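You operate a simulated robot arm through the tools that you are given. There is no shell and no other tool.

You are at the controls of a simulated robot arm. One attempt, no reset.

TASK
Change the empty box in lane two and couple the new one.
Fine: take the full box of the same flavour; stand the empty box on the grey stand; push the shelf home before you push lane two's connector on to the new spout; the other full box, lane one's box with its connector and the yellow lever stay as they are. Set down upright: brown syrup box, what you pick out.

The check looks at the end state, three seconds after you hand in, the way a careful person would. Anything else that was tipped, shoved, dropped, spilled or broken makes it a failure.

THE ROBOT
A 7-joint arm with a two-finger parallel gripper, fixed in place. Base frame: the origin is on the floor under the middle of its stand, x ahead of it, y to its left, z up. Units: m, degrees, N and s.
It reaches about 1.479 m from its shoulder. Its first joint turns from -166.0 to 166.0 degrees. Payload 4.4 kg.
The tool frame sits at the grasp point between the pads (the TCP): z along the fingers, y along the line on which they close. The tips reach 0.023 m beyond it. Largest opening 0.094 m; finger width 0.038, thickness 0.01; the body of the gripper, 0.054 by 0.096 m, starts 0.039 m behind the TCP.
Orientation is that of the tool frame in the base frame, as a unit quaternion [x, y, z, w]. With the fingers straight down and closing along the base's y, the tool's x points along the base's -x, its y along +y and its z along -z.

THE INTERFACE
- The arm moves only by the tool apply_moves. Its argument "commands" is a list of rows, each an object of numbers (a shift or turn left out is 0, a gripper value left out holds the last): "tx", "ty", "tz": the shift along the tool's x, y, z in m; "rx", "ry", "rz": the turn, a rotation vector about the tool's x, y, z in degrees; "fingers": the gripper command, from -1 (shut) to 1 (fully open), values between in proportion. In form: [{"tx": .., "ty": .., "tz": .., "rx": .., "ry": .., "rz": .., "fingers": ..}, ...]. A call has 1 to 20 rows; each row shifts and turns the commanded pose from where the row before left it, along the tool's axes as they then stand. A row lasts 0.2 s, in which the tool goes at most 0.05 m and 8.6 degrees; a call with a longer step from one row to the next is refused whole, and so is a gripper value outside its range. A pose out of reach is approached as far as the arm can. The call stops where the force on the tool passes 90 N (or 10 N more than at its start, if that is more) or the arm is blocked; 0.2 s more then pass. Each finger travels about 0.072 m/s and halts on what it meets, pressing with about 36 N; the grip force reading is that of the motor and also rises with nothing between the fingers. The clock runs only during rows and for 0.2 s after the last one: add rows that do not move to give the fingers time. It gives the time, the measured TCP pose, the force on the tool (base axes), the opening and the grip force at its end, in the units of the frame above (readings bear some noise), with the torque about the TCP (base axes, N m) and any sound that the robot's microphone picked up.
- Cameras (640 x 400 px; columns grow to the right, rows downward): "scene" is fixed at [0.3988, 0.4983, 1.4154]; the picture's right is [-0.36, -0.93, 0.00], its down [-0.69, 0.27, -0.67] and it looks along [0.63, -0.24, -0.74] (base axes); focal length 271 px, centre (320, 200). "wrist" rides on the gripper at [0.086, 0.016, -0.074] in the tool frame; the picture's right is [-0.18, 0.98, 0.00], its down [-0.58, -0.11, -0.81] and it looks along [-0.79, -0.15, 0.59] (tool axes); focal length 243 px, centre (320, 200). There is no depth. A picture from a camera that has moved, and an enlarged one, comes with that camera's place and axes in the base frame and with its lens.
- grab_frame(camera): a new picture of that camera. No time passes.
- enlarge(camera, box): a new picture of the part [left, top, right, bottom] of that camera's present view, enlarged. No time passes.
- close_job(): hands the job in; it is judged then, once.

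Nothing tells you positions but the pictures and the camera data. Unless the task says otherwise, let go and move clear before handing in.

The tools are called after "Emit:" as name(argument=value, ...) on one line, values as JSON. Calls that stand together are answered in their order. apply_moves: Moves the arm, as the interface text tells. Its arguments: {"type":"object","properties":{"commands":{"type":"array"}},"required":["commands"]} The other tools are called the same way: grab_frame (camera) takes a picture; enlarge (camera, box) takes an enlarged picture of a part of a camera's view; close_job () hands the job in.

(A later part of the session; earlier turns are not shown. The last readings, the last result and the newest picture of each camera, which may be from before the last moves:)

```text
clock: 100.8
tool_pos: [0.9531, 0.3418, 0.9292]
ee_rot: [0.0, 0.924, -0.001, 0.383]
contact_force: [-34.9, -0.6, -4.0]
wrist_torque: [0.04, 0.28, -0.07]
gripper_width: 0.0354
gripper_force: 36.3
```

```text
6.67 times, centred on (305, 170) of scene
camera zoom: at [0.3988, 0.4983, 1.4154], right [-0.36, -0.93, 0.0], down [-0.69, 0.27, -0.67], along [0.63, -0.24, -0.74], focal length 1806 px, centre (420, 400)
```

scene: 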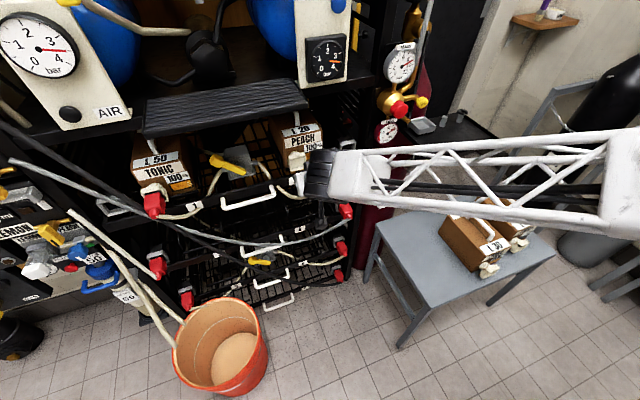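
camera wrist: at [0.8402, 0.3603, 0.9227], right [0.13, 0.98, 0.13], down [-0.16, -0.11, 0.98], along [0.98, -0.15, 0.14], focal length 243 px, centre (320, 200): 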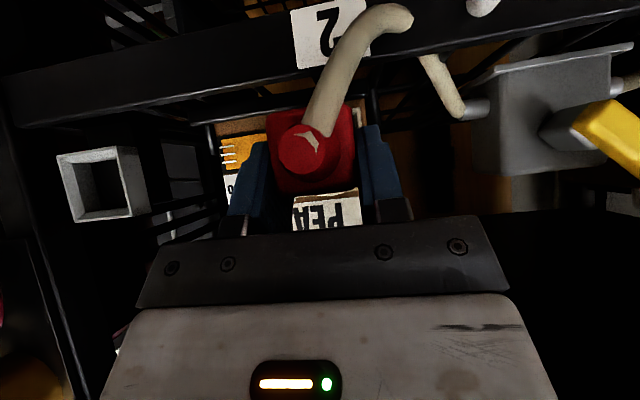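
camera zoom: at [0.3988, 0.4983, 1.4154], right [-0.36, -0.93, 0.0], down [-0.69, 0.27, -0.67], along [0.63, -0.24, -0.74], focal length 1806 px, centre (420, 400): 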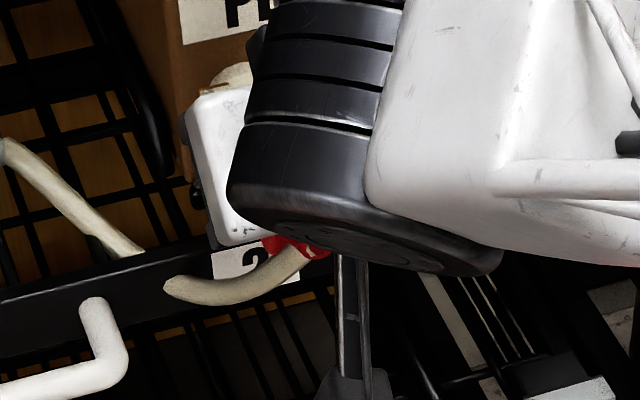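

Lane one's coupled connector protrudes about the same distance from its rim as lane two's does now, so it's at or very near seated depth. I'll ease the fingers open only slightly, keeping them caged around it, to see whether it stays in the spout.

Emit:
apply_moves(commands=[{"tx": 0.0014, "tz": -0.0014, "fingers": -1}, {"fingers": -0.2}, {"fingers": -0.15}, {"tx": 0}])

Emit:
grab_frame(camera="wrist")

Emit:
enlarge(camera="wrist", box=[220, 60, 420, 230])

```text
clock: 101.8
tool_pos: [0.9518, 0.3424, 0.9309]
ee_rot: [0.0, 0.924, 0.0, 0.383]
contact_force: [0.1, 0.6, 1.0]
wrist_torque: [-0.03, 0.0, 0.03]
gripper_width: 0.04
gripper_force: 0.1
```

```text
taken
camera wrist: at [0.8387, 0.3602, 0.9232], right [0.13, 0.98, 0.13], down [-0.16, -0.11, 0.98], along [0.98, -0.15, 0.14], focal length 243 px, centre (320, 200)
```

wrist: 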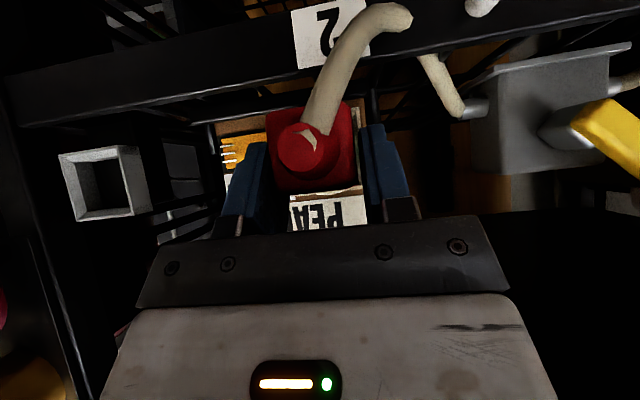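

```text
2.35 times, centred on (320, 145) of wrist
camera zoom: at [0.8387, 0.3602, 0.9232], right [0.13, 0.98, 0.13], down [-0.16, -0.11, 0.98], along [0.98, -0.15, 0.14], focal length 571 px, centre (320, 329)
```

zoom: 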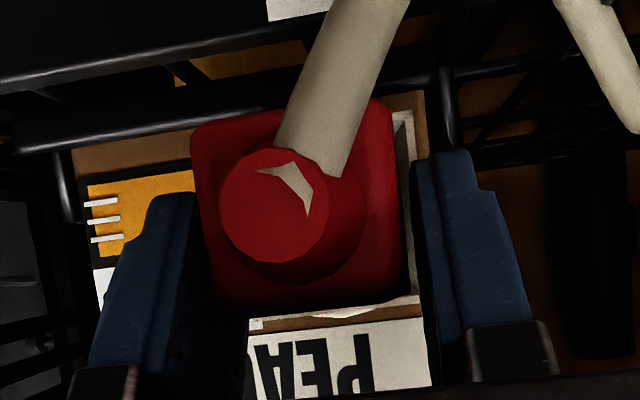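

It stays put on its own in the spout. I'll open a bit wider and retreat along the approach line to look at it properly.

Emit:
apply_moves(commands=[{"fingers": 0.2}, {"fingers": 0.3}, {"tz": -0.01}, {"tz": -0.02}, {"tz": -0.03}, {"tz": -0.03}, {"tx": 0.03, "tz": -0.03}, {"tx": 0.03, "tz": -0.03}, {"tx": 0.02, "tz": -0.02}, {"tx": 0}])

Emit:
grab_frame(camera="wrist")

Emit:
grab_frame(camera="scene")

Emit:
enlarge(camera="scene", box=[270, 130, 340, 190])

```text
clock: 104.0
tool_pos: [0.7748, 0.3429, 0.9942]
ee_rot: [0.001, 0.924, -0.001, 0.383]
contact_force: [-0.3, -0.1, -0.3]
wrist_torque: [0.02, 0.02, -0.01]
gripper_width: 0.061
gripper_force: 0.0
```

```text
taken
camera wrist: at [0.6622, 0.3597, 0.9866], right [0.13, 0.98, 0.13], down [-0.16, -0.11, 0.98], along [0.98, -0.15, 0.14], focal length 243 px, centre (320, 200)
```

wrist: 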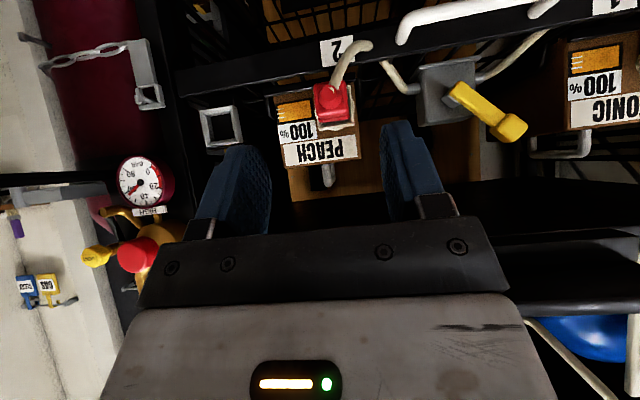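

```text
taken
```

scene: 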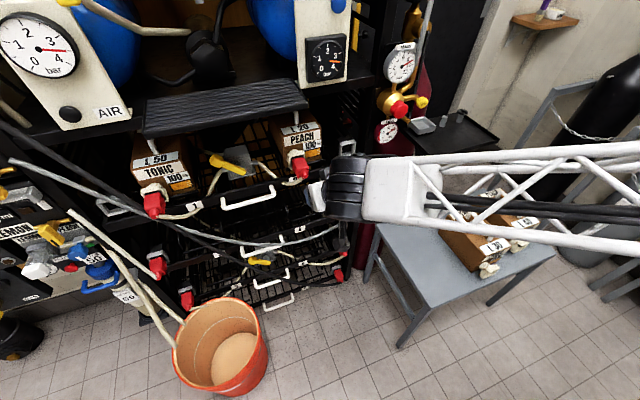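

```text
6.67 times, centred on (305, 160) of scene
camera zoom: at [0.3988, 0.4983, 1.4154], right [-0.36, -0.93, 0.0], down [-0.69, 0.27, -0.67], along [0.63, -0.24, -0.74], focal length 1806 px, centre (420, 467)
```

zoom: 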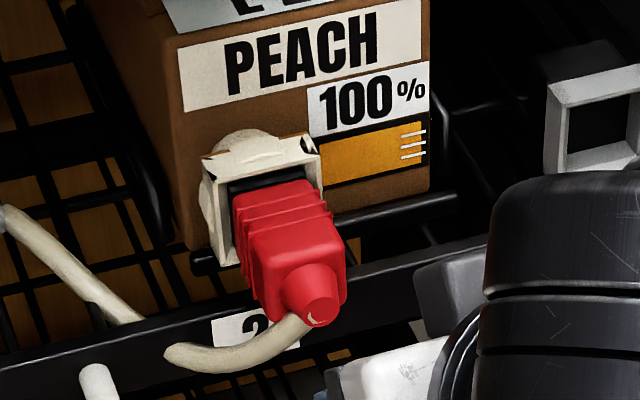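

Emit:
enlarge(camera="scene", box=[284, 144, 324, 184])

Emit:
enlarge(camera="scene", box=[135, 178, 175, 218])

Emit:
enlarge(camera="wrist", box=[290, 60, 380, 150])

```text
10.00 times, centred on (304, 164) of scene
camera zoom: at [0.3988, 0.4983, 1.4154], right [-0.36, -0.93, 0.0], down [-0.69, 0.27, -0.67], along [0.63, -0.24, -0.74], focal length 2709 px, centre (480, 560)
```

zoom: 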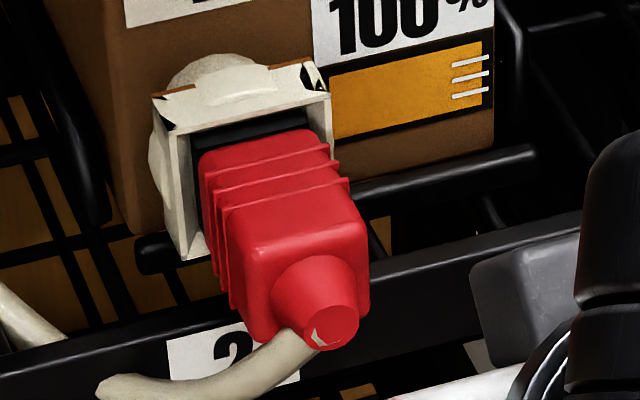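

```text
10.00 times, centred on (155, 198) of scene
camera zoom: at [0.3988, 0.4983, 1.4154], right [-0.36, -0.93, 0.0], down [-0.69, 0.27, -0.67], along [0.63, -0.24, -0.74], focal length 2709 px, centre (1970, 220)
```

zoom: 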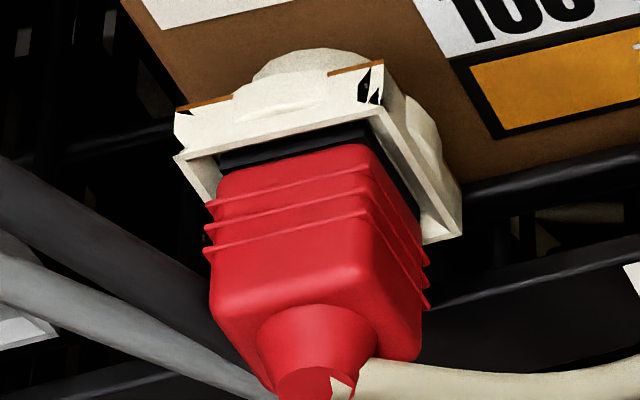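

```text
4.44 times, centred on (335, 105) of wrist
camera zoom: at [0.6622, 0.3597, 0.9866], right [0.13, 0.98, 0.13], down [-0.16, -0.11, 0.98], along [0.98, -0.15, 0.14], focal length 1078 px, centre (253, 622)
```

zoom: 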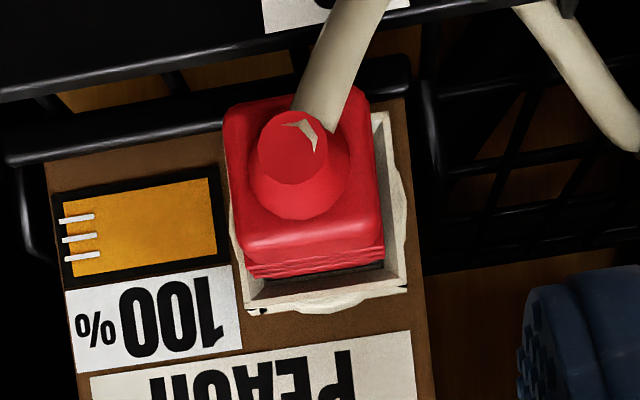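

The connector sits in the spout like lane one's does, but I want to be sure it's as deep. I'll view both from the same relative position with the wrist camera, starting with lane two from slightly further back.

Emit:
apply_moves(commands=[{"tx": 0.0248, "tz": -0.0248}, {"tx": 0}])

Emit:
enlarge(camera="wrist", box=[290, 60, 380, 150])

Emit:
grab_frame(camera="wrist")

```text
clock: 104.6
tool_pos: [0.7396, 0.3437, 0.9936]
ee_rot: [0.001, 0.924, -0.001, 0.382]
contact_force: [0.4, 0.4, 0.6]
wrist_torque: [-0.03, -0.02, 0.01]
gripper_width: 0.0612
gripper_force: 0.2
```

```text
4.44 times, centred on (335, 105) of wrist
camera zoom: at [0.6268, 0.3607, 0.9866], right [0.13, 0.98, 0.13], down [-0.16, -0.11, 0.98], along [0.98, -0.15, 0.14], focal length 1078 px, centre (253, 622)
```

zoom: 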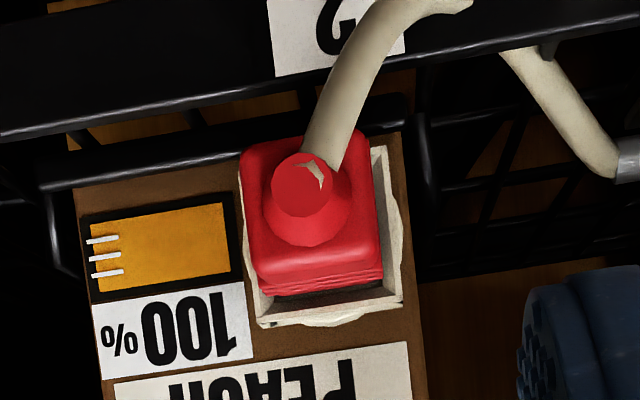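

```text
taken
camera wrist: at [0.6268, 0.3607, 0.9866], right [0.13, 0.98, 0.13], down [-0.16, -0.11, 0.98], along [0.98, -0.15, 0.14], focal length 243 px, centre (320, 200)
```

wrist: 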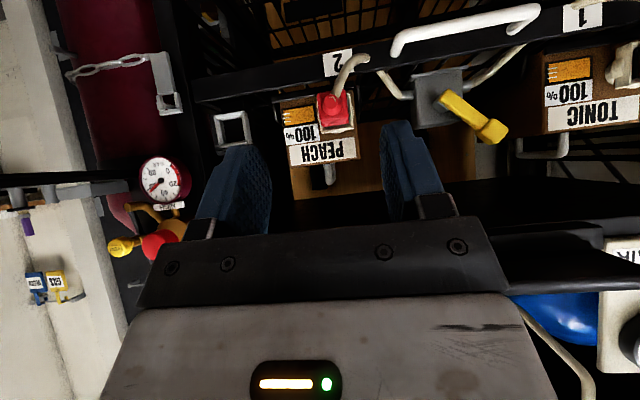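

Emit:
apply_moves(commands=[{"ty": 0.0379}, {"ty": 0.0379}, {"ty": 0.0379}, {"ty": 0.0379}, {"ty": 0.0379}, {"tx": 0}])

Emit:
grab_frame(camera="wrist")

Emit:
grab_frame(camera="scene")

```text
clock: 106.0
tool_pos: [0.739, 0.5341, 0.9939]
ee_rot: [0.001, 0.924, -0.001, 0.383]
contact_force: [0.2, 0.3, 0.1]
wrist_torque: [-0.01, 0.02, 0.01]
gripper_width: 0.0614
gripper_force: 0.2
```

```text
taken
camera wrist: at [0.6262, 0.5511, 0.987], right [0.13, 0.98, 0.13], down [-0.16, -0.11, 0.98], along [0.98, -0.15, 0.14], focal length 243 px, centre (320, 200)
```

wrist: 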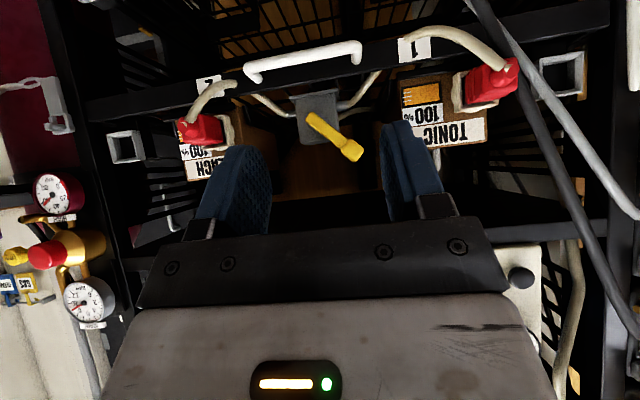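

```text
taken
```

scene: 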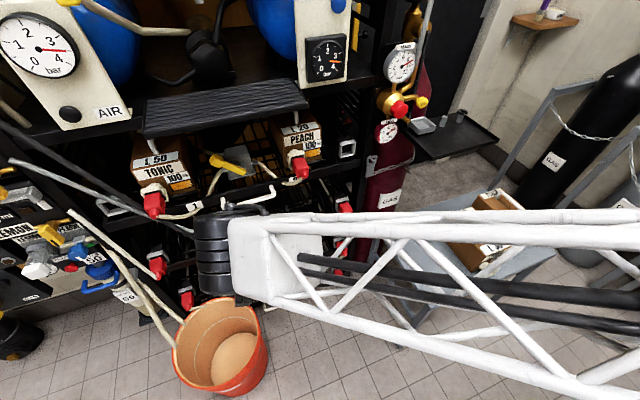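

From the midpoint both connectors are visible side-on. Zooming in on each.

Emit:
enlarge(camera="wrist", box=[160, 80, 260, 180])

Emit:
enlarge(camera="wrist", box=[430, 30, 530, 130])

```text
4.00 times, centred on (210, 130) of wrist
camera zoom: at [0.6262, 0.5511, 0.987], right [0.13, 0.98, 0.13], down [-0.16, -0.11, 0.98], along [0.98, -0.15, 0.14], focal length 970 px, centre (760, 480)
```

zoom: 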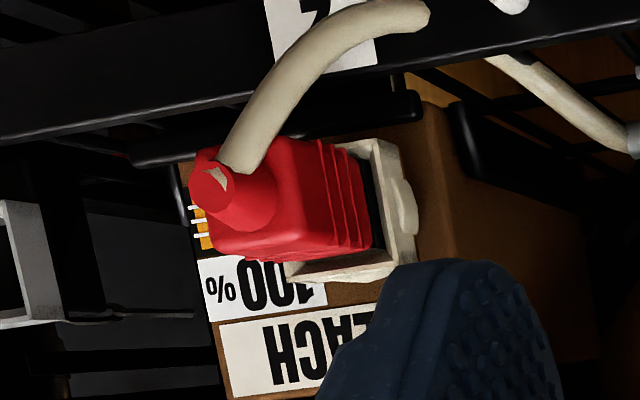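

```text
4.00 times, centred on (480, 80) of wrist
camera zoom: at [0.6262, 0.5511, 0.987], right [0.13, 0.98, 0.13], down [-0.16, -0.11, 0.98], along [0.98, -0.15, 0.14], focal length 970 px, centre (-320, 680)
```

zoom: 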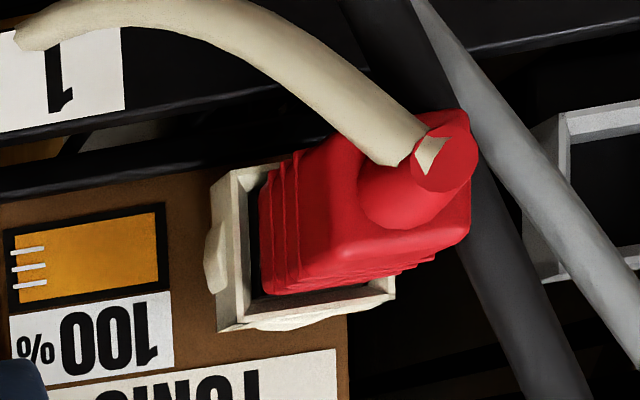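

Emit:
enlarge(camera="wrist", box=[225, 105, 270, 150])

Emit:
enlarge(camera="wrist", box=[478, 65, 523, 115])

Emit:
enlarge(camera="wrist", box=[195, 105, 275, 155])

Emit:
enlarge(camera="wrist", box=[470, 65, 550, 115])

```text
8.89 times, centred on (248, 128) of wrist
camera zoom: at [0.6262, 0.5511, 0.987], right [0.13, 0.98, 0.13], down [-0.16, -0.11, 0.98], along [0.98, -0.15, 0.14], focal length 2157 px, centre (964, 844)
```

zoom: 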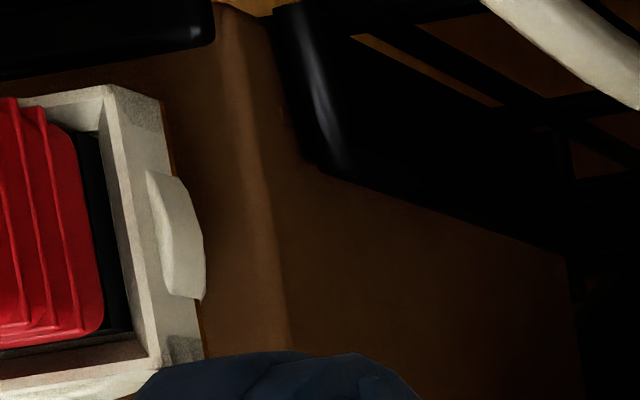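

```text
8.00 times, centred on (500, 90) of wrist
camera zoom: at [0.6262, 0.5511, 0.987], right [0.13, 0.98, 0.13], down [-0.16, -0.11, 0.98], along [0.98, -0.15, 0.14], focal length 1941 px, centre (-1124, 1080)
```

zoom: 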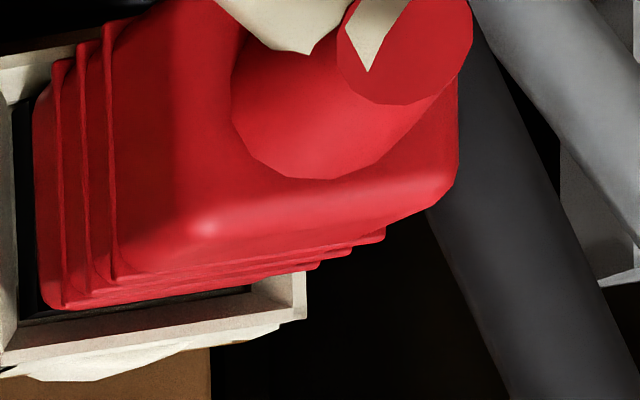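

```text
8.00 times, centred on (235, 130) of wrist
camera zoom: at [0.6262, 0.5511, 0.987], right [0.13, 0.98, 0.13], down [-0.16, -0.11, 0.98], along [0.98, -0.15, 0.14], focal length 1941 px, centre (1000, 760)
```

zoom: 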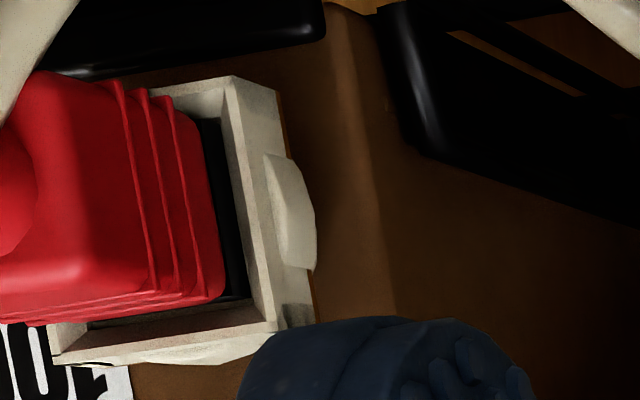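

```text
8.00 times, centred on (510, 90) of wrist
camera zoom: at [0.6262, 0.5511, 0.987], right [0.13, 0.98, 0.13], down [-0.16, -0.11, 0.98], along [0.98, -0.15, 0.14], focal length 1941 px, centre (-1200, 1080)
```

zoom: 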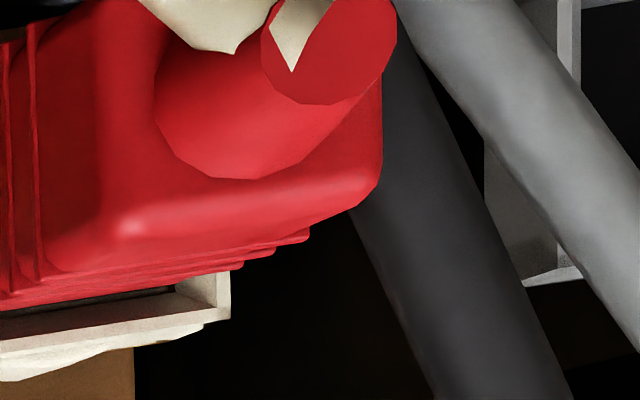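

Emit:
enlarge(camera="wrist", box=[440, 65, 520, 115])

Emit:
enlarge(camera="wrist", box=[180, 105, 260, 155])

```text
8.00 times, centred on (480, 90) of wrist
camera zoom: at [0.6262, 0.5511, 0.987], right [0.13, 0.98, 0.13], down [-0.16, -0.11, 0.98], along [0.98, -0.15, 0.14], focal length 1941 px, centre (-960, 1080)
```

zoom: 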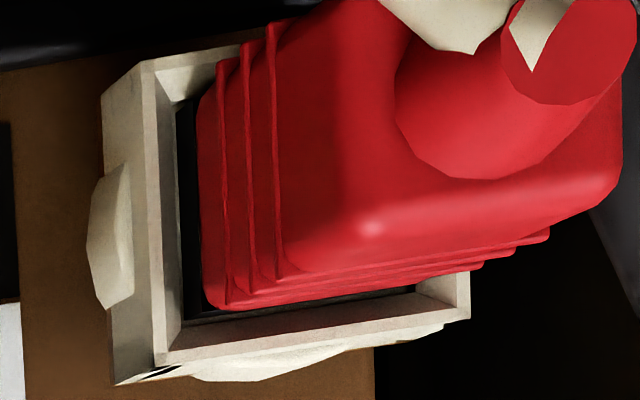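

```text
8.00 times, centred on (220, 130) of wrist
camera zoom: at [0.6262, 0.5511, 0.987], right [0.13, 0.98, 0.13], down [-0.16, -0.11, 0.98], along [0.98, -0.15, 0.14], focal length 1941 px, centre (1120, 760)
```

zoom: 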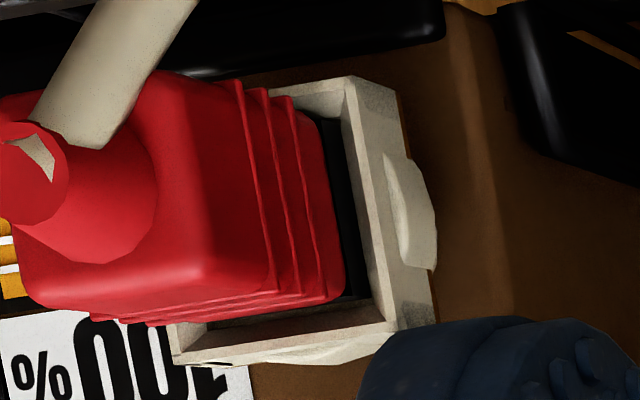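

Careful measurement from both cameras says lane two's connector is about 4–5 mm shallower than lane one's, so it isn't fully on yet: the fingers slipped before enough force built up. I'll go back and push squarely on its rear face with the fingertips straddling the hose boss, which doesn't rely on grip friction.

Emit:
apply_moves(commands=[{"ty": -0.0379, "fingers": -0.447}, {"ty": -0.0379}, {"ty": -0.0379}, {"ty": -0.0379}, {"ty": -0.0391}, {"ry": -5}, {"ry": -5}, {"ry": -5}, {"ry": -5}, {"ry": -5}, {"ry": -5}, {"ry": -5}, {"ry": -5}, {"ry": -5}, {"tx": 0.035}, {"tx": 0.034}, {"tx": 0}])

Emit:
grab_frame(camera="scene")

Emit:
grab_frame(camera="wrist")

```text
clock: 109.6
tool_pos: [0.7411, 0.3417, 0.924]
ee_rot: [0.0, 0.707, -0.001, 0.707]
contact_force: [-0.2, 0.5, -0.4]
wrist_torque: [-0.02, 0.04, 0.03]
gripper_width: 0.0256
gripper_force: 0.0
```

```text
taken
```

scene: 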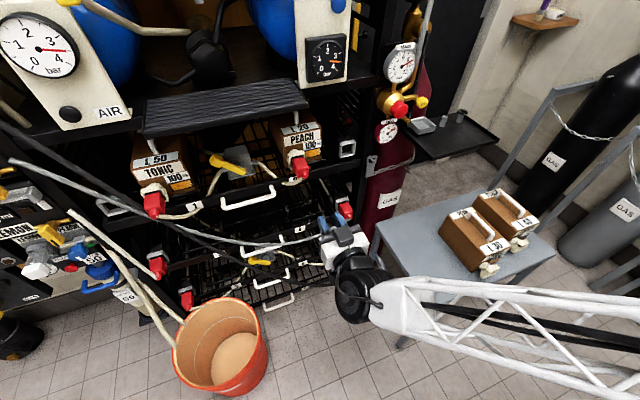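

```text
taken
camera wrist: at [0.6669, 0.3594, 0.8393], right [0.0, 0.98, 0.18], down [-0.81, -0.11, 0.58], along [0.59, -0.15, 0.79], focal length 243 px, centre (320, 200)
```

wrist: 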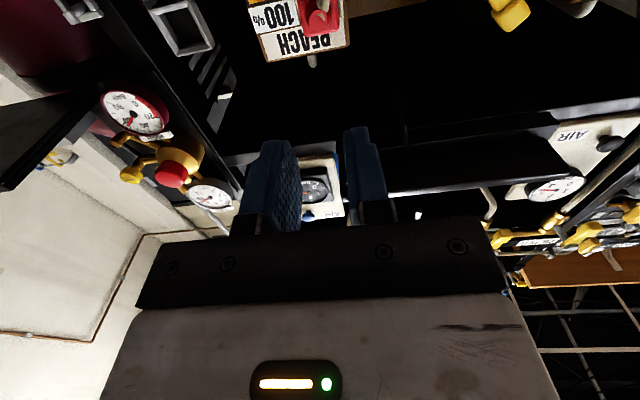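

Emit:
enlarge(camera="wrist", box=[240, 0, 400, 100])

Emit:
enlarge(camera="scene", box=[270, 130, 370, 280])

```text
4.00 times, centred on (320, 50) of wrist
camera zoom: at [0.6669, 0.3594, 0.8393], right [0.0, 0.98, 0.18], down [-0.81, -0.11, 0.58], along [0.59, -0.15, 0.79], focal length 970 px, centre (320, 800)
```

zoom: 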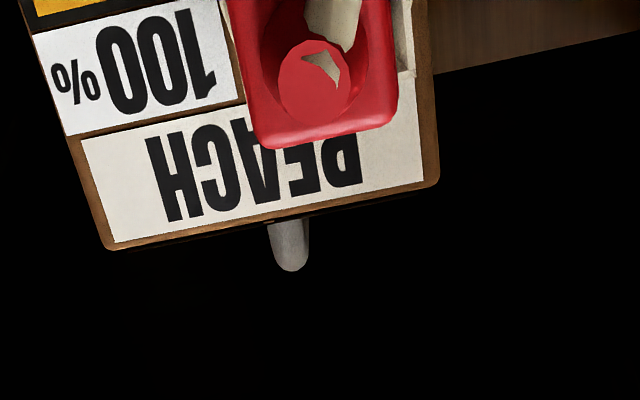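

```text
2.67 times, centred on (320, 205) of scene
camera zoom: at [0.3988, 0.4983, 1.4154], right [-0.36, -0.93, 0.0], down [-0.69, 0.27, -0.67], along [0.63, -0.24, -0.74], focal length 722 px, centre (320, 187)
```

zoom: 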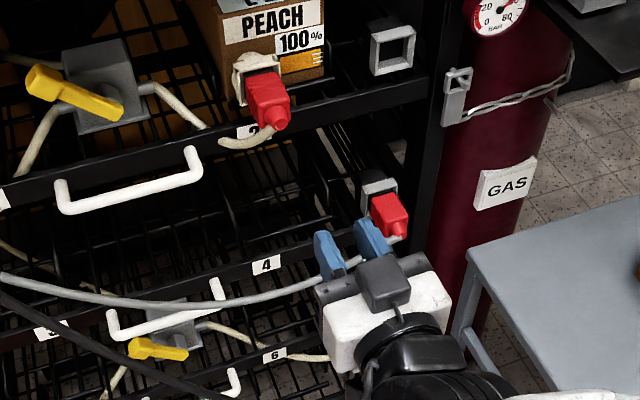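

The boss centre reads y ≈ 0.3437, z ≈ 0.917, straight ahead of the gap between the fingers. Advancing to just short of it.

Emit:
apply_moves(commands=[{"tz": 0.03, "ty": 0.0012}, {"tz": 0.035}, {"tz": 0.035}, {"tz": 0.02}, {"tz": 0.01}, {"tx": 0}])

Emit:
enlarge(camera="scene", box=[260, 140, 360, 220])

Emit:
grab_frame(camera="wrist")

```text
clock: 111.0
tool_pos: [0.8702, 0.3428, 0.9252]
ee_rot: [0.001, 0.707, 0.0, 0.707]
contact_force: [-1.0, -0.6, 0.0]
wrist_torque: [0.0, 0.03, -0.03]
gripper_width: 0.026
gripper_force: 0.1
```

```text
5.00 times, centred on (310, 180) of scene
camera zoom: at [0.3988, 0.4983, 1.4154], right [-0.36, -0.93, 0.0], down [-0.69, 0.27, -0.67], along [0.63, -0.24, -0.74], focal length 1355 px, centre (370, 300)
```

zoom: 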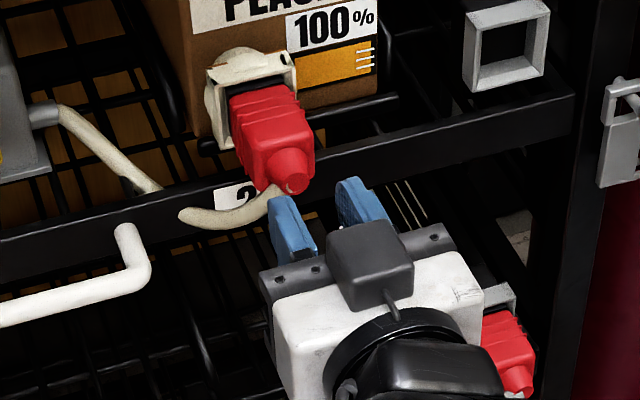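

```text
taken
camera wrist: at [0.7971, 0.3601, 0.8399], right [0.0, 0.98, 0.18], down [-0.81, -0.11, 0.58], along [0.59, -0.15, 0.79], focal length 243 px, centre (320, 200)
```

wrist: 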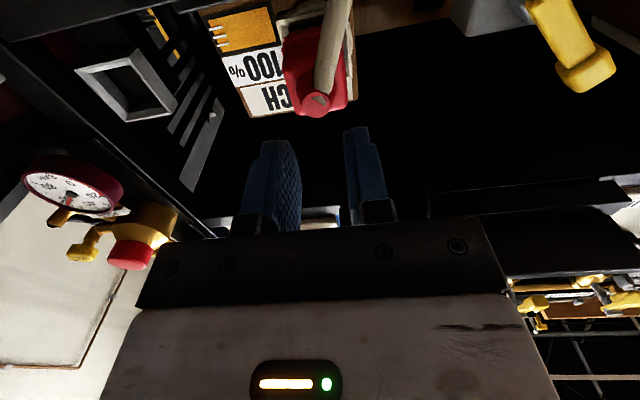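

Emit:
enlarge(camera="wrist", box=[240, 20, 400, 180])

Emit:
enlarge(camera="scene", box=[290, 150, 340, 200])

```text
2.50 times, centred on (320, 100) of wrist
camera zoom: at [0.7971, 0.3601, 0.8399], right [0.0, 0.98, 0.18], down [-0.81, -0.11, 0.58], along [0.59, -0.15, 0.79], focal length 606 px, centre (320, 450)
```

zoom: 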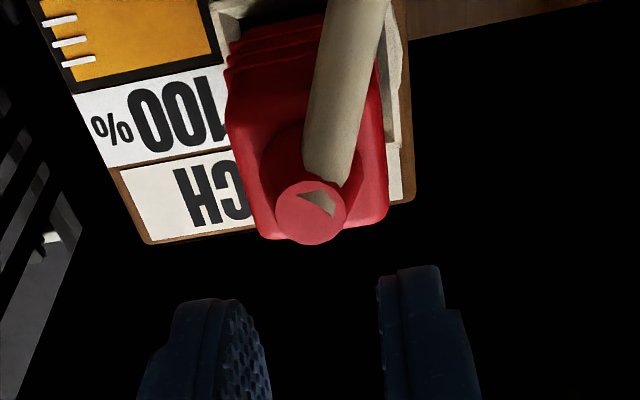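

```text
8.00 times, centred on (315, 175) of scene
camera zoom: at [0.3988, 0.4983, 1.4154], right [-0.36, -0.93, 0.0], down [-0.69, 0.27, -0.67], along [0.63, -0.24, -0.74], focal length 2167 px, centre (360, 400)
```

zoom: 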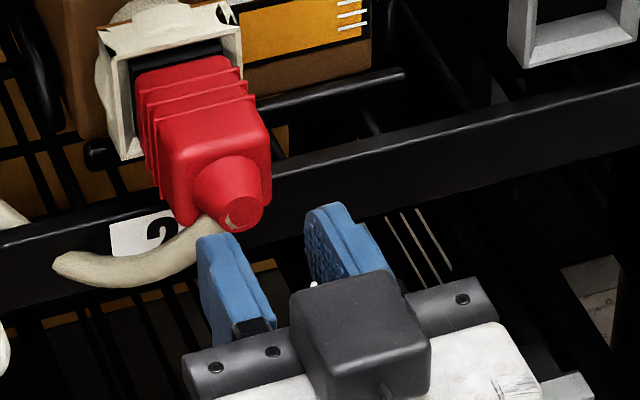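

Emit:
apply_moves(commands=[{"tz": 0.008}, {"tz": 0.008}, {"tz": 0.006}, {"tx": 0}])

Emit:
enlarge(camera="wrist", box=[240, 20, 400, 180])

Emit:
enlarge(camera="scene", box=[290, 150, 340, 200])

```text
clock: 112.0
tool_pos: [0.8928, 0.3433, 0.9252]
ee_rot: [0.001, 0.707, -0.001, 0.707]
contact_force: [-1.0, -0.2, 0.2]
wrist_torque: [0.03, 0.02, 0.0]
gripper_width: 0.0259
gripper_force: 0.0
```

```text
2.50 times, centred on (320, 100) of wrist
camera zoom: at [0.8181, 0.3604, 0.8395], right [0.0, 0.98, 0.18], down [-0.81, -0.11, 0.58], along [0.59, -0.15, 0.79], focal length 606 px, centre (320, 450)
```

zoom: 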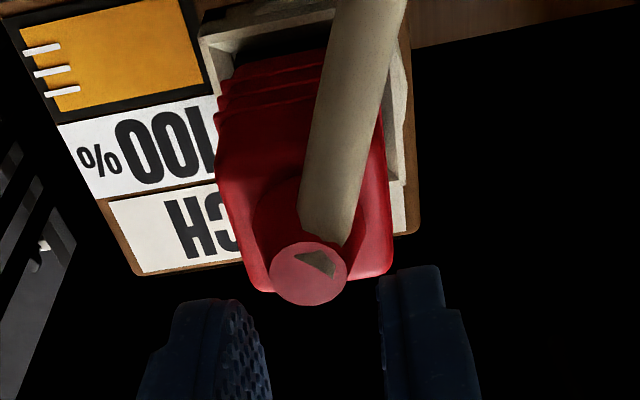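

```text
8.00 times, centred on (315, 175) of scene
camera zoom: at [0.3988, 0.4983, 1.4154], right [-0.36, -0.93, 0.0], down [-0.69, 0.27, -0.67], along [0.63, -0.24, -0.74], focal length 2167 px, centre (360, 400)
```

zoom: 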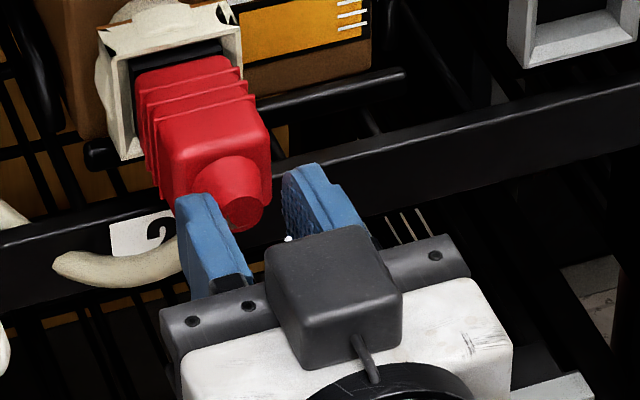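

Emit:
apply_moves(commands=[{"tz": 0.004}, {"tz": 0.004}, {"tx": 0}])

```text
clock: 112.8
tool_pos: [0.8992, 0.3429, 0.9248]
ee_rot: [0.0, 0.707, -0.001, 0.707]
contact_force: [-0.7, 0.0, 0.5]
wrist_torque: [0.0, 0.01, -0.04]
gripper_width: 0.0259
gripper_force: 0.0
```

Emit:
apply_moves(commands=[{"tz": 0.004}, {"tz": 0.003}, {"tx": 0}])

```text
clock: 113.6
tool_pos: [0.9068, 0.3422, 0.9233]
ee_rot: [0.0, 0.707, 0.0, 0.707]
contact_force: [0.5, 0.2, 1.1]
wrist_torque: [-0.01, -0.01, -0.01]
gripper_width: 0.0262
gripper_force: 0.1
```

Emit:
apply_moves(commands=[{"tz": 0.003}, {"tz": 0.003}, {"tx": 0}])

Emit:
enlarge(camera="wrist", box=[240, 60, 400, 220])

Emit:
enlarge(camera="scene", box=[280, 140, 330, 190])

```text
clock: 114.4
tool_pos: [0.9131, 0.3438, 0.9263]
ee_rot: [0.0, 0.707, 0.0, 0.707]
contact_force: [-7.2, -1.3, 3.5]
wrist_torque: [0.0, -0.04, -0.02]
gripper_width: 0.0261
gripper_force: 0.3
```

```text
2.50 times, centred on (320, 140) of wrist
camera zoom: at [0.8391, 0.3606, 0.8398], right [0.0, 0.98, 0.18], down [-0.81, -0.11, 0.58], along [0.59, -0.15, 0.79], focal length 606 px, centre (320, 350)
```

zoom: 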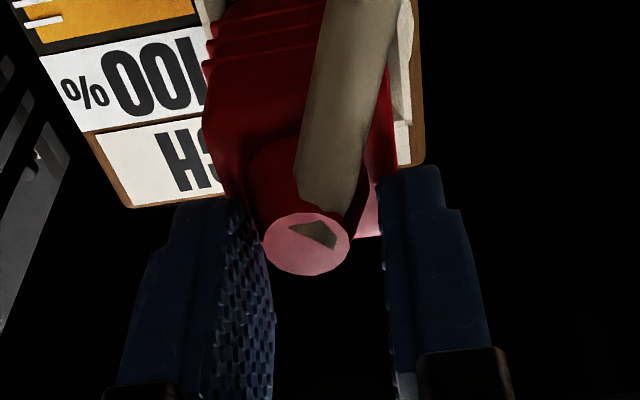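

```text
8.00 times, centred on (305, 165) of scene
camera zoom: at [0.3988, 0.4983, 1.4154], right [-0.36, -0.93, 0.0], down [-0.69, 0.27, -0.67], along [0.63, -0.24, -0.74], focal length 2167 px, centre (440, 480)
```

zoom: 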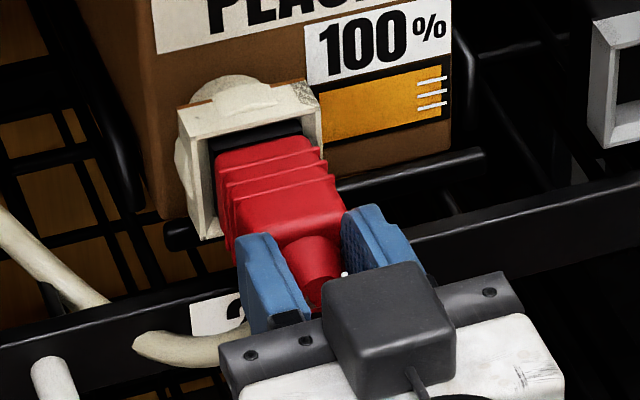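

Both fingertips are bearing on the rear face (7 N), straddling the boss. Now pushing in 1 mm steps.

Emit:
apply_moves(commands=[{"tz": 0.001}, {"tx": 0}])

```text
clock: 115.0
tool_pos: [0.9139, 0.3434, 0.9246]
ee_rot: [0.0, 0.707, 0.0, 0.707]
contact_force: [-33.0, 1.3, 9.4]
wrist_torque: [0.04, -0.09, 0.04]
gripper_width: 0.0262
gripper_force: 0.1
```

Emit:
apply_moves(commands=[{"tz": 0.001}, {"tx": 0}])

```text
clock: 115.6
tool_pos: [0.9139, 0.3434, 0.9255]
ee_rot: [0.0, 0.707, 0.0, 0.707]
contact_force: [-76.7, 0.3, 18.9]
wrist_torque: [0.06, -0.18, -0.16]
gripper_width: 0.026
gripper_force: 0.2
```

At 77 N it doesn't move any further, so it's hard against something. I'll relax the push, back off and check the alignment in the spout before deciding.

Emit:
apply_moves(commands=[{"tz": -0.002}, {"tz": -0.01}, {"tz": -0.02}, {"tz": -0.03}, {"tz": -0.03}, {"tx": 0}])

Emit:
enlarge(camera="scene", box=[284, 144, 324, 184])

Emit:
enlarge(camera="wrist", box=[250, 0, 390, 100])

```text
clock: 117.0
tool_pos: [0.8226, 0.3441, 0.9256]
ee_rot: [0.001, 0.707, -0.001, 0.707]
contact_force: [0.3, -0.6, 0.3]
wrist_torque: [0.01, -0.02, -0.01]
gripper_width: 0.0259
gripper_force: 0.0
```

```text
10.00 times, centred on (304, 164) of scene
camera zoom: at [0.3988, 0.4983, 1.4154], right [-0.36, -0.93, 0.0], down [-0.69, 0.27, -0.67], along [0.63, -0.24, -0.74], focal length 2709 px, centre (480, 560)
```

zoom: 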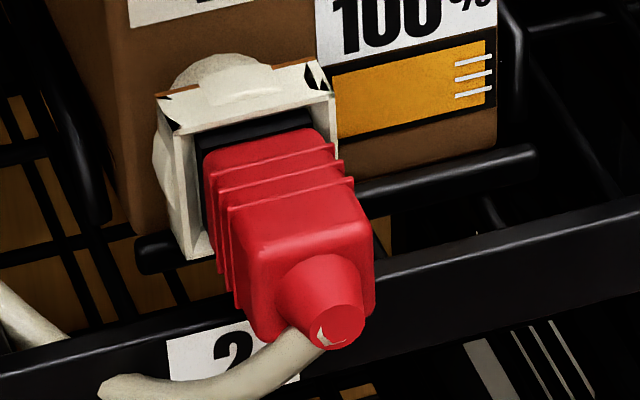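

```text
4.00 times, centred on (320, 50) of wrist
camera zoom: at [0.7484, 0.3614, 0.8394], right [0.0, 0.98, 0.18], down [-0.81, -0.11, 0.58], along [0.59, -0.15, 0.79], focal length 970 px, centre (320, 800)
```

zoom: 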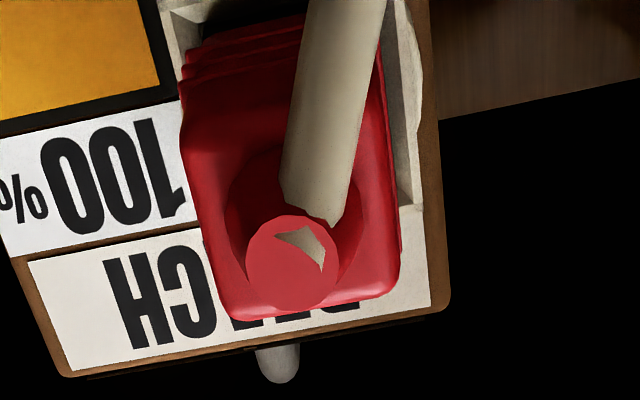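

No change in depth, so I need to see whether it's centred in the cup. I'll place the wrist camera exactly on the connector's axis for a parallax-free view.

Emit:
apply_moves(commands=[{"tz": -0.04}, {"tz": -0.04}, {"ry": 5, "fingers": 1}, {"ry": 5, "fingers": 1}, {"ry": 5, "fingers": 1}, {"ry": 5}, {"ry": 5}, {"ry": 5}, {"ry": 5}, {"ry": 5}, {"ry": 5}, {"ty": -0.0186}, {"tx": 0}])

Emit:
grab_frame(camera="wrist")

Emit:
enlarge(camera="wrist", box=[320, 130, 385, 195])

```text
clock: 119.8
tool_pos: [0.7427, 0.3238, 0.9252]
ee_rot: [0.0, 0.924, 0.0, 0.382]
contact_force: [0.8, 0.0, 0.2]
wrist_torque: [-0.03, -0.03, 0.03]
gripper_width: 0.0939
gripper_force: 0.1
```

```text
taken
camera wrist: at [0.6293, 0.3419, 0.9176], right [0.13, 0.98, 0.13], down [-0.16, -0.11, 0.98], along [0.98, -0.15, 0.14], focal length 243 px, centre (320, 200)
```

wrist: 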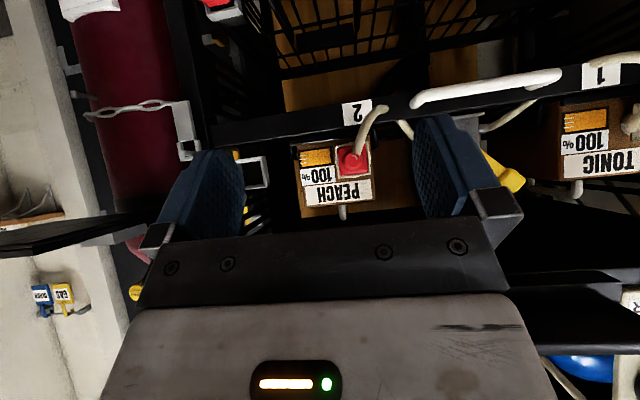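

```text
6.15 times, centred on (352, 162) of wrist
camera zoom: at [0.6293, 0.3419, 0.9176], right [0.13, 0.98, 0.13], down [-0.16, -0.11, 0.98], along [0.98, -0.15, 0.14], focal length 1493 px, centre (120, 431)
```

zoom: 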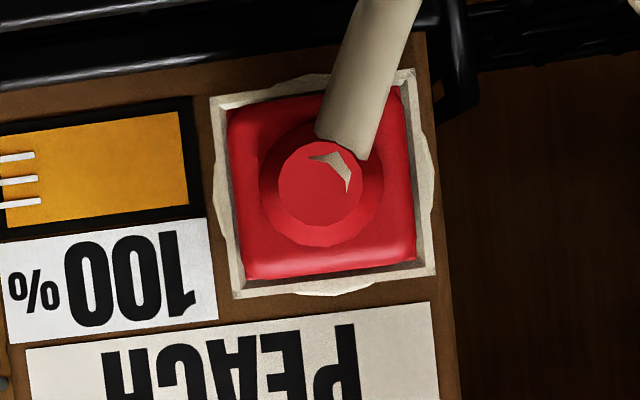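

On-axis the connector is centred in the cup to well under a millimetre and not tilted. I'll compare the insertion depth with lane one once more from the fixed camera, now unobstructed.

Emit:
enlarge(camera="scene", box=[288, 148, 316, 176])

Emit:
enlarge(camera="scene", box=[138, 184, 166, 212])

```text
14.29 times, centred on (302, 162) of scene
camera zoom: at [0.3988, 0.4983, 1.4154], right [-0.36, -0.93, 0.0], down [-0.69, 0.27, -0.67], along [0.63, -0.24, -0.74], focal length 3870 px, centre (577, 743)
```

zoom: 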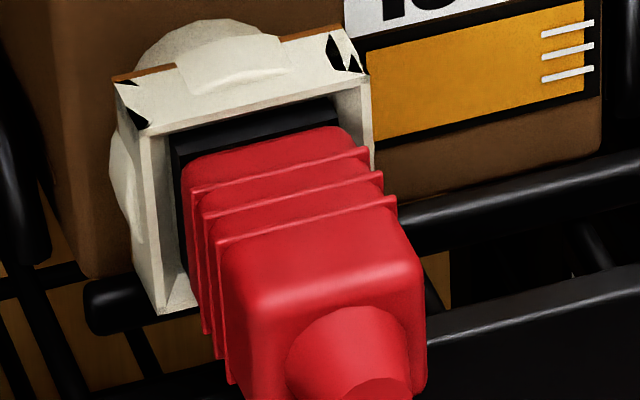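

```text
14.29 times, centred on (152, 198) of scene
camera zoom: at [0.3988, 0.4983, 1.4154], right [-0.36, -0.93, 0.0], down [-0.69, 0.27, -0.67], along [0.63, -0.24, -0.74], focal length 3870 px, centre (2720, 229)
```

zoom: 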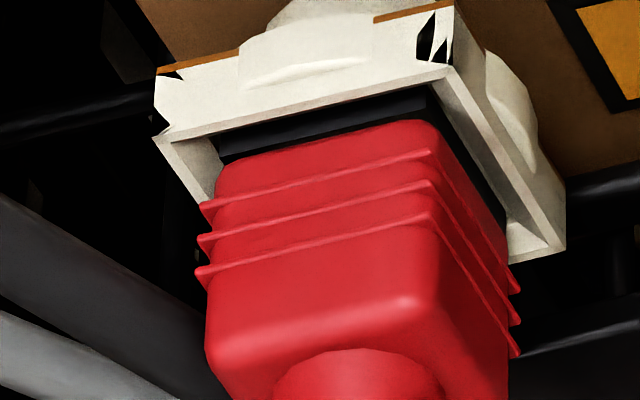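

Using the rib lines, lane two's connector sits 22.3 mm (second rib to rim) against lane one's 21.9 mm: the same depth within measurement error, so it's fully on. Now I'll re-check the shelf against the ones below and the rest of the scene.

Emit:
enlarge(camera="scene", box=[270, 160, 350, 260])

Emit:
enlarge(camera="scene", box=[180, 170, 320, 300])

Emit:
grab_frame(camera="scene")

```text
4.00 times, centred on (310, 210) of scene
camera zoom: at [0.3988, 0.4983, 1.4154], right [-0.36, -0.93, 0.0], down [-0.69, 0.27, -0.67], along [0.63, -0.24, -0.74], focal length 1084 px, centre (360, 160)
```

zoom: 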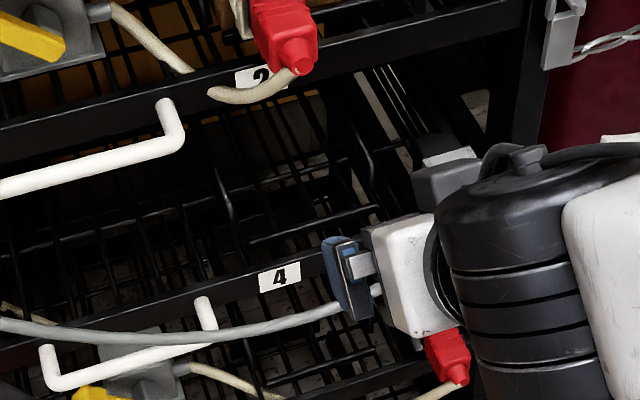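

```text
3.08 times, centred on (250, 235) of scene
camera zoom: at [0.3988, 0.4983, 1.4154], right [-0.36, -0.93, 0.0], down [-0.69, 0.27, -0.67], along [0.63, -0.24, -0.74], focal length 834 px, centre (535, 92)
```

zoom: 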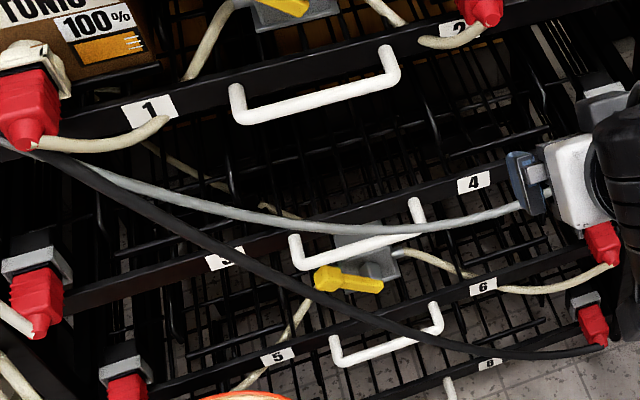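

```text
taken
```

scene: 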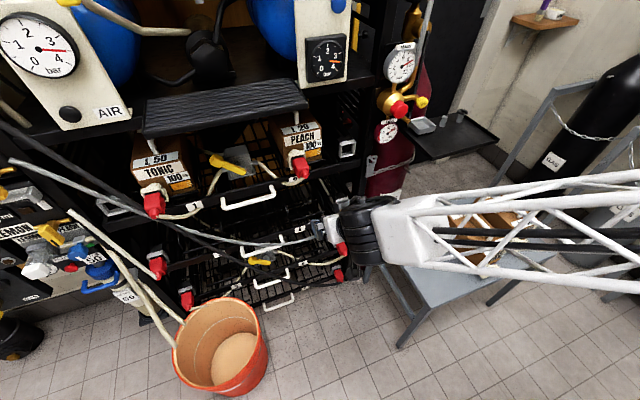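

The three shelf handles line up to within a few millimetres, so the shelf is home. I'll move the arm clear so I can check the whole scene.

Emit:
apply_moves(commands=[{"tx": 0.014, "tz": -0.014}, {"tx": 0.0094, "tz": -0.0377}, {"tx": 0.0094, "tz": -0.0377}, {"tx": 0.0094, "tz": -0.0377, "ty": -0.02}, {"tx": 0.0094, "tz": -0.0377, "ty": -0.02}, {"tx": 0.0094, "tz": -0.0377, "ty": -0.02}, {"tx": 0.0094, "tz": -0.0377, "ty": -0.02}, {"tx": 0}])

Emit:
grab_frame(camera="scene")

Emit:
grab_frame(camera="wrist")

```text
clock: 121.6
tool_pos: [0.5239, 0.2447, 1.0459]
ee_rot: [0.0, 0.924, -0.001, 0.382]
contact_force: [0.0, -0.1, 0.4]
wrist_torque: [0.02, 0.0, 0.02]
gripper_width: 0.0942
gripper_force: 0.1
```

```text
taken
```

scene: 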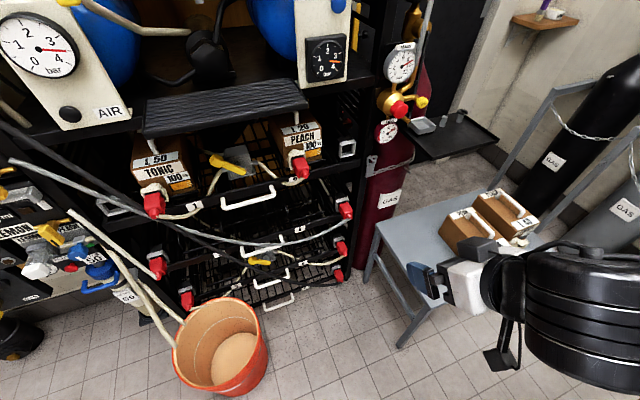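

```text
taken
camera wrist: at [0.4088, 0.2617, 1.0379], right [0.13, 0.98, 0.13], down [-0.16, -0.11, 0.98], along [0.98, -0.15, 0.14], focal length 243 px, centre (320, 200)
```

wrist: 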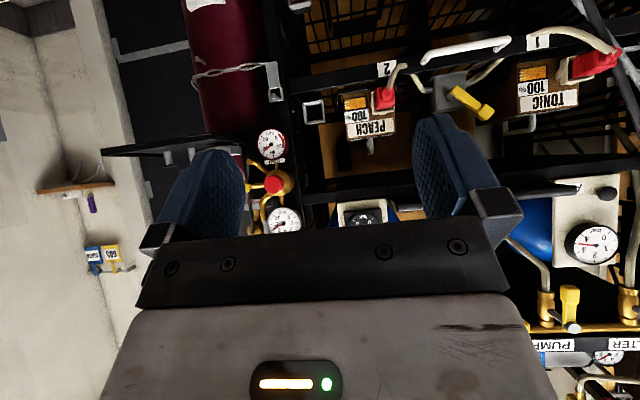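

Emit:
apply_moves(commands=[{"ry": 5}, {"ry": 5}, {"ry": 5}, {"ry": 5}, {"ry": 5}, {"ry": 5}, {"ry": 5}, {"ry": 5}, {"ry": 5}, {"tx": 0.012, "ty": -0.04, "tz": -0.015}, {"tx": 0.012, "ty": -0.04, "tz": -0.015}, {"tx": 0.012, "ty": -0.04, "tz": -0.015}, {"tx": 0.012, "ty": -0.04, "tz": -0.015}, {"ty": -0.04, "tz": -0.015}, {"tx": 0}])

Emit:
grab_frame(camera="wrist")

Emit:
grab_frame(camera="scene")

```text
clock: 124.8
tool_pos: [0.474, 0.0452, 1.1202]
ee_rot: [0.001, 1.0, 0.0, 0.0]
contact_force: [-0.5, 0.3, 0.1]
wrist_torque: [0.0, -0.01, 0.01]
gripper_width: 0.0939
gripper_force: 0.0
```

```text
taken
camera wrist: at [0.388, 0.0625, 1.1964], right [0.19, 0.98, 0.0], down [0.58, -0.11, 0.81], along [0.79, -0.15, -0.59], focal length 243 px, centre (320, 200)
```

wrist: 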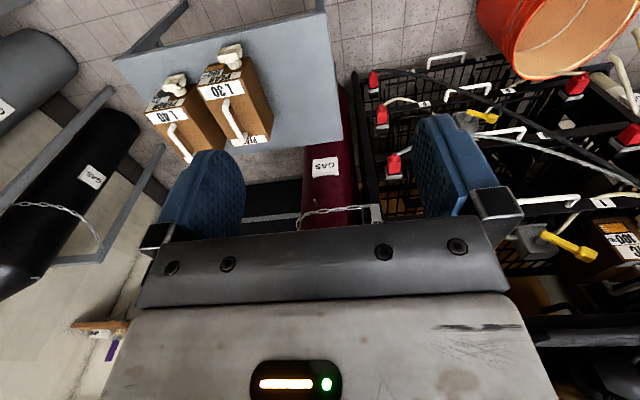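

```text
taken
```

scene: 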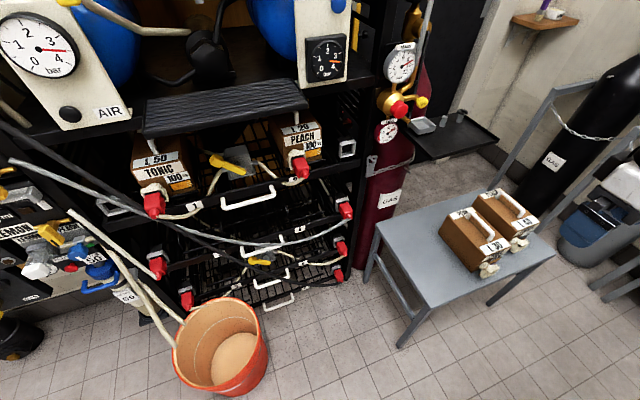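

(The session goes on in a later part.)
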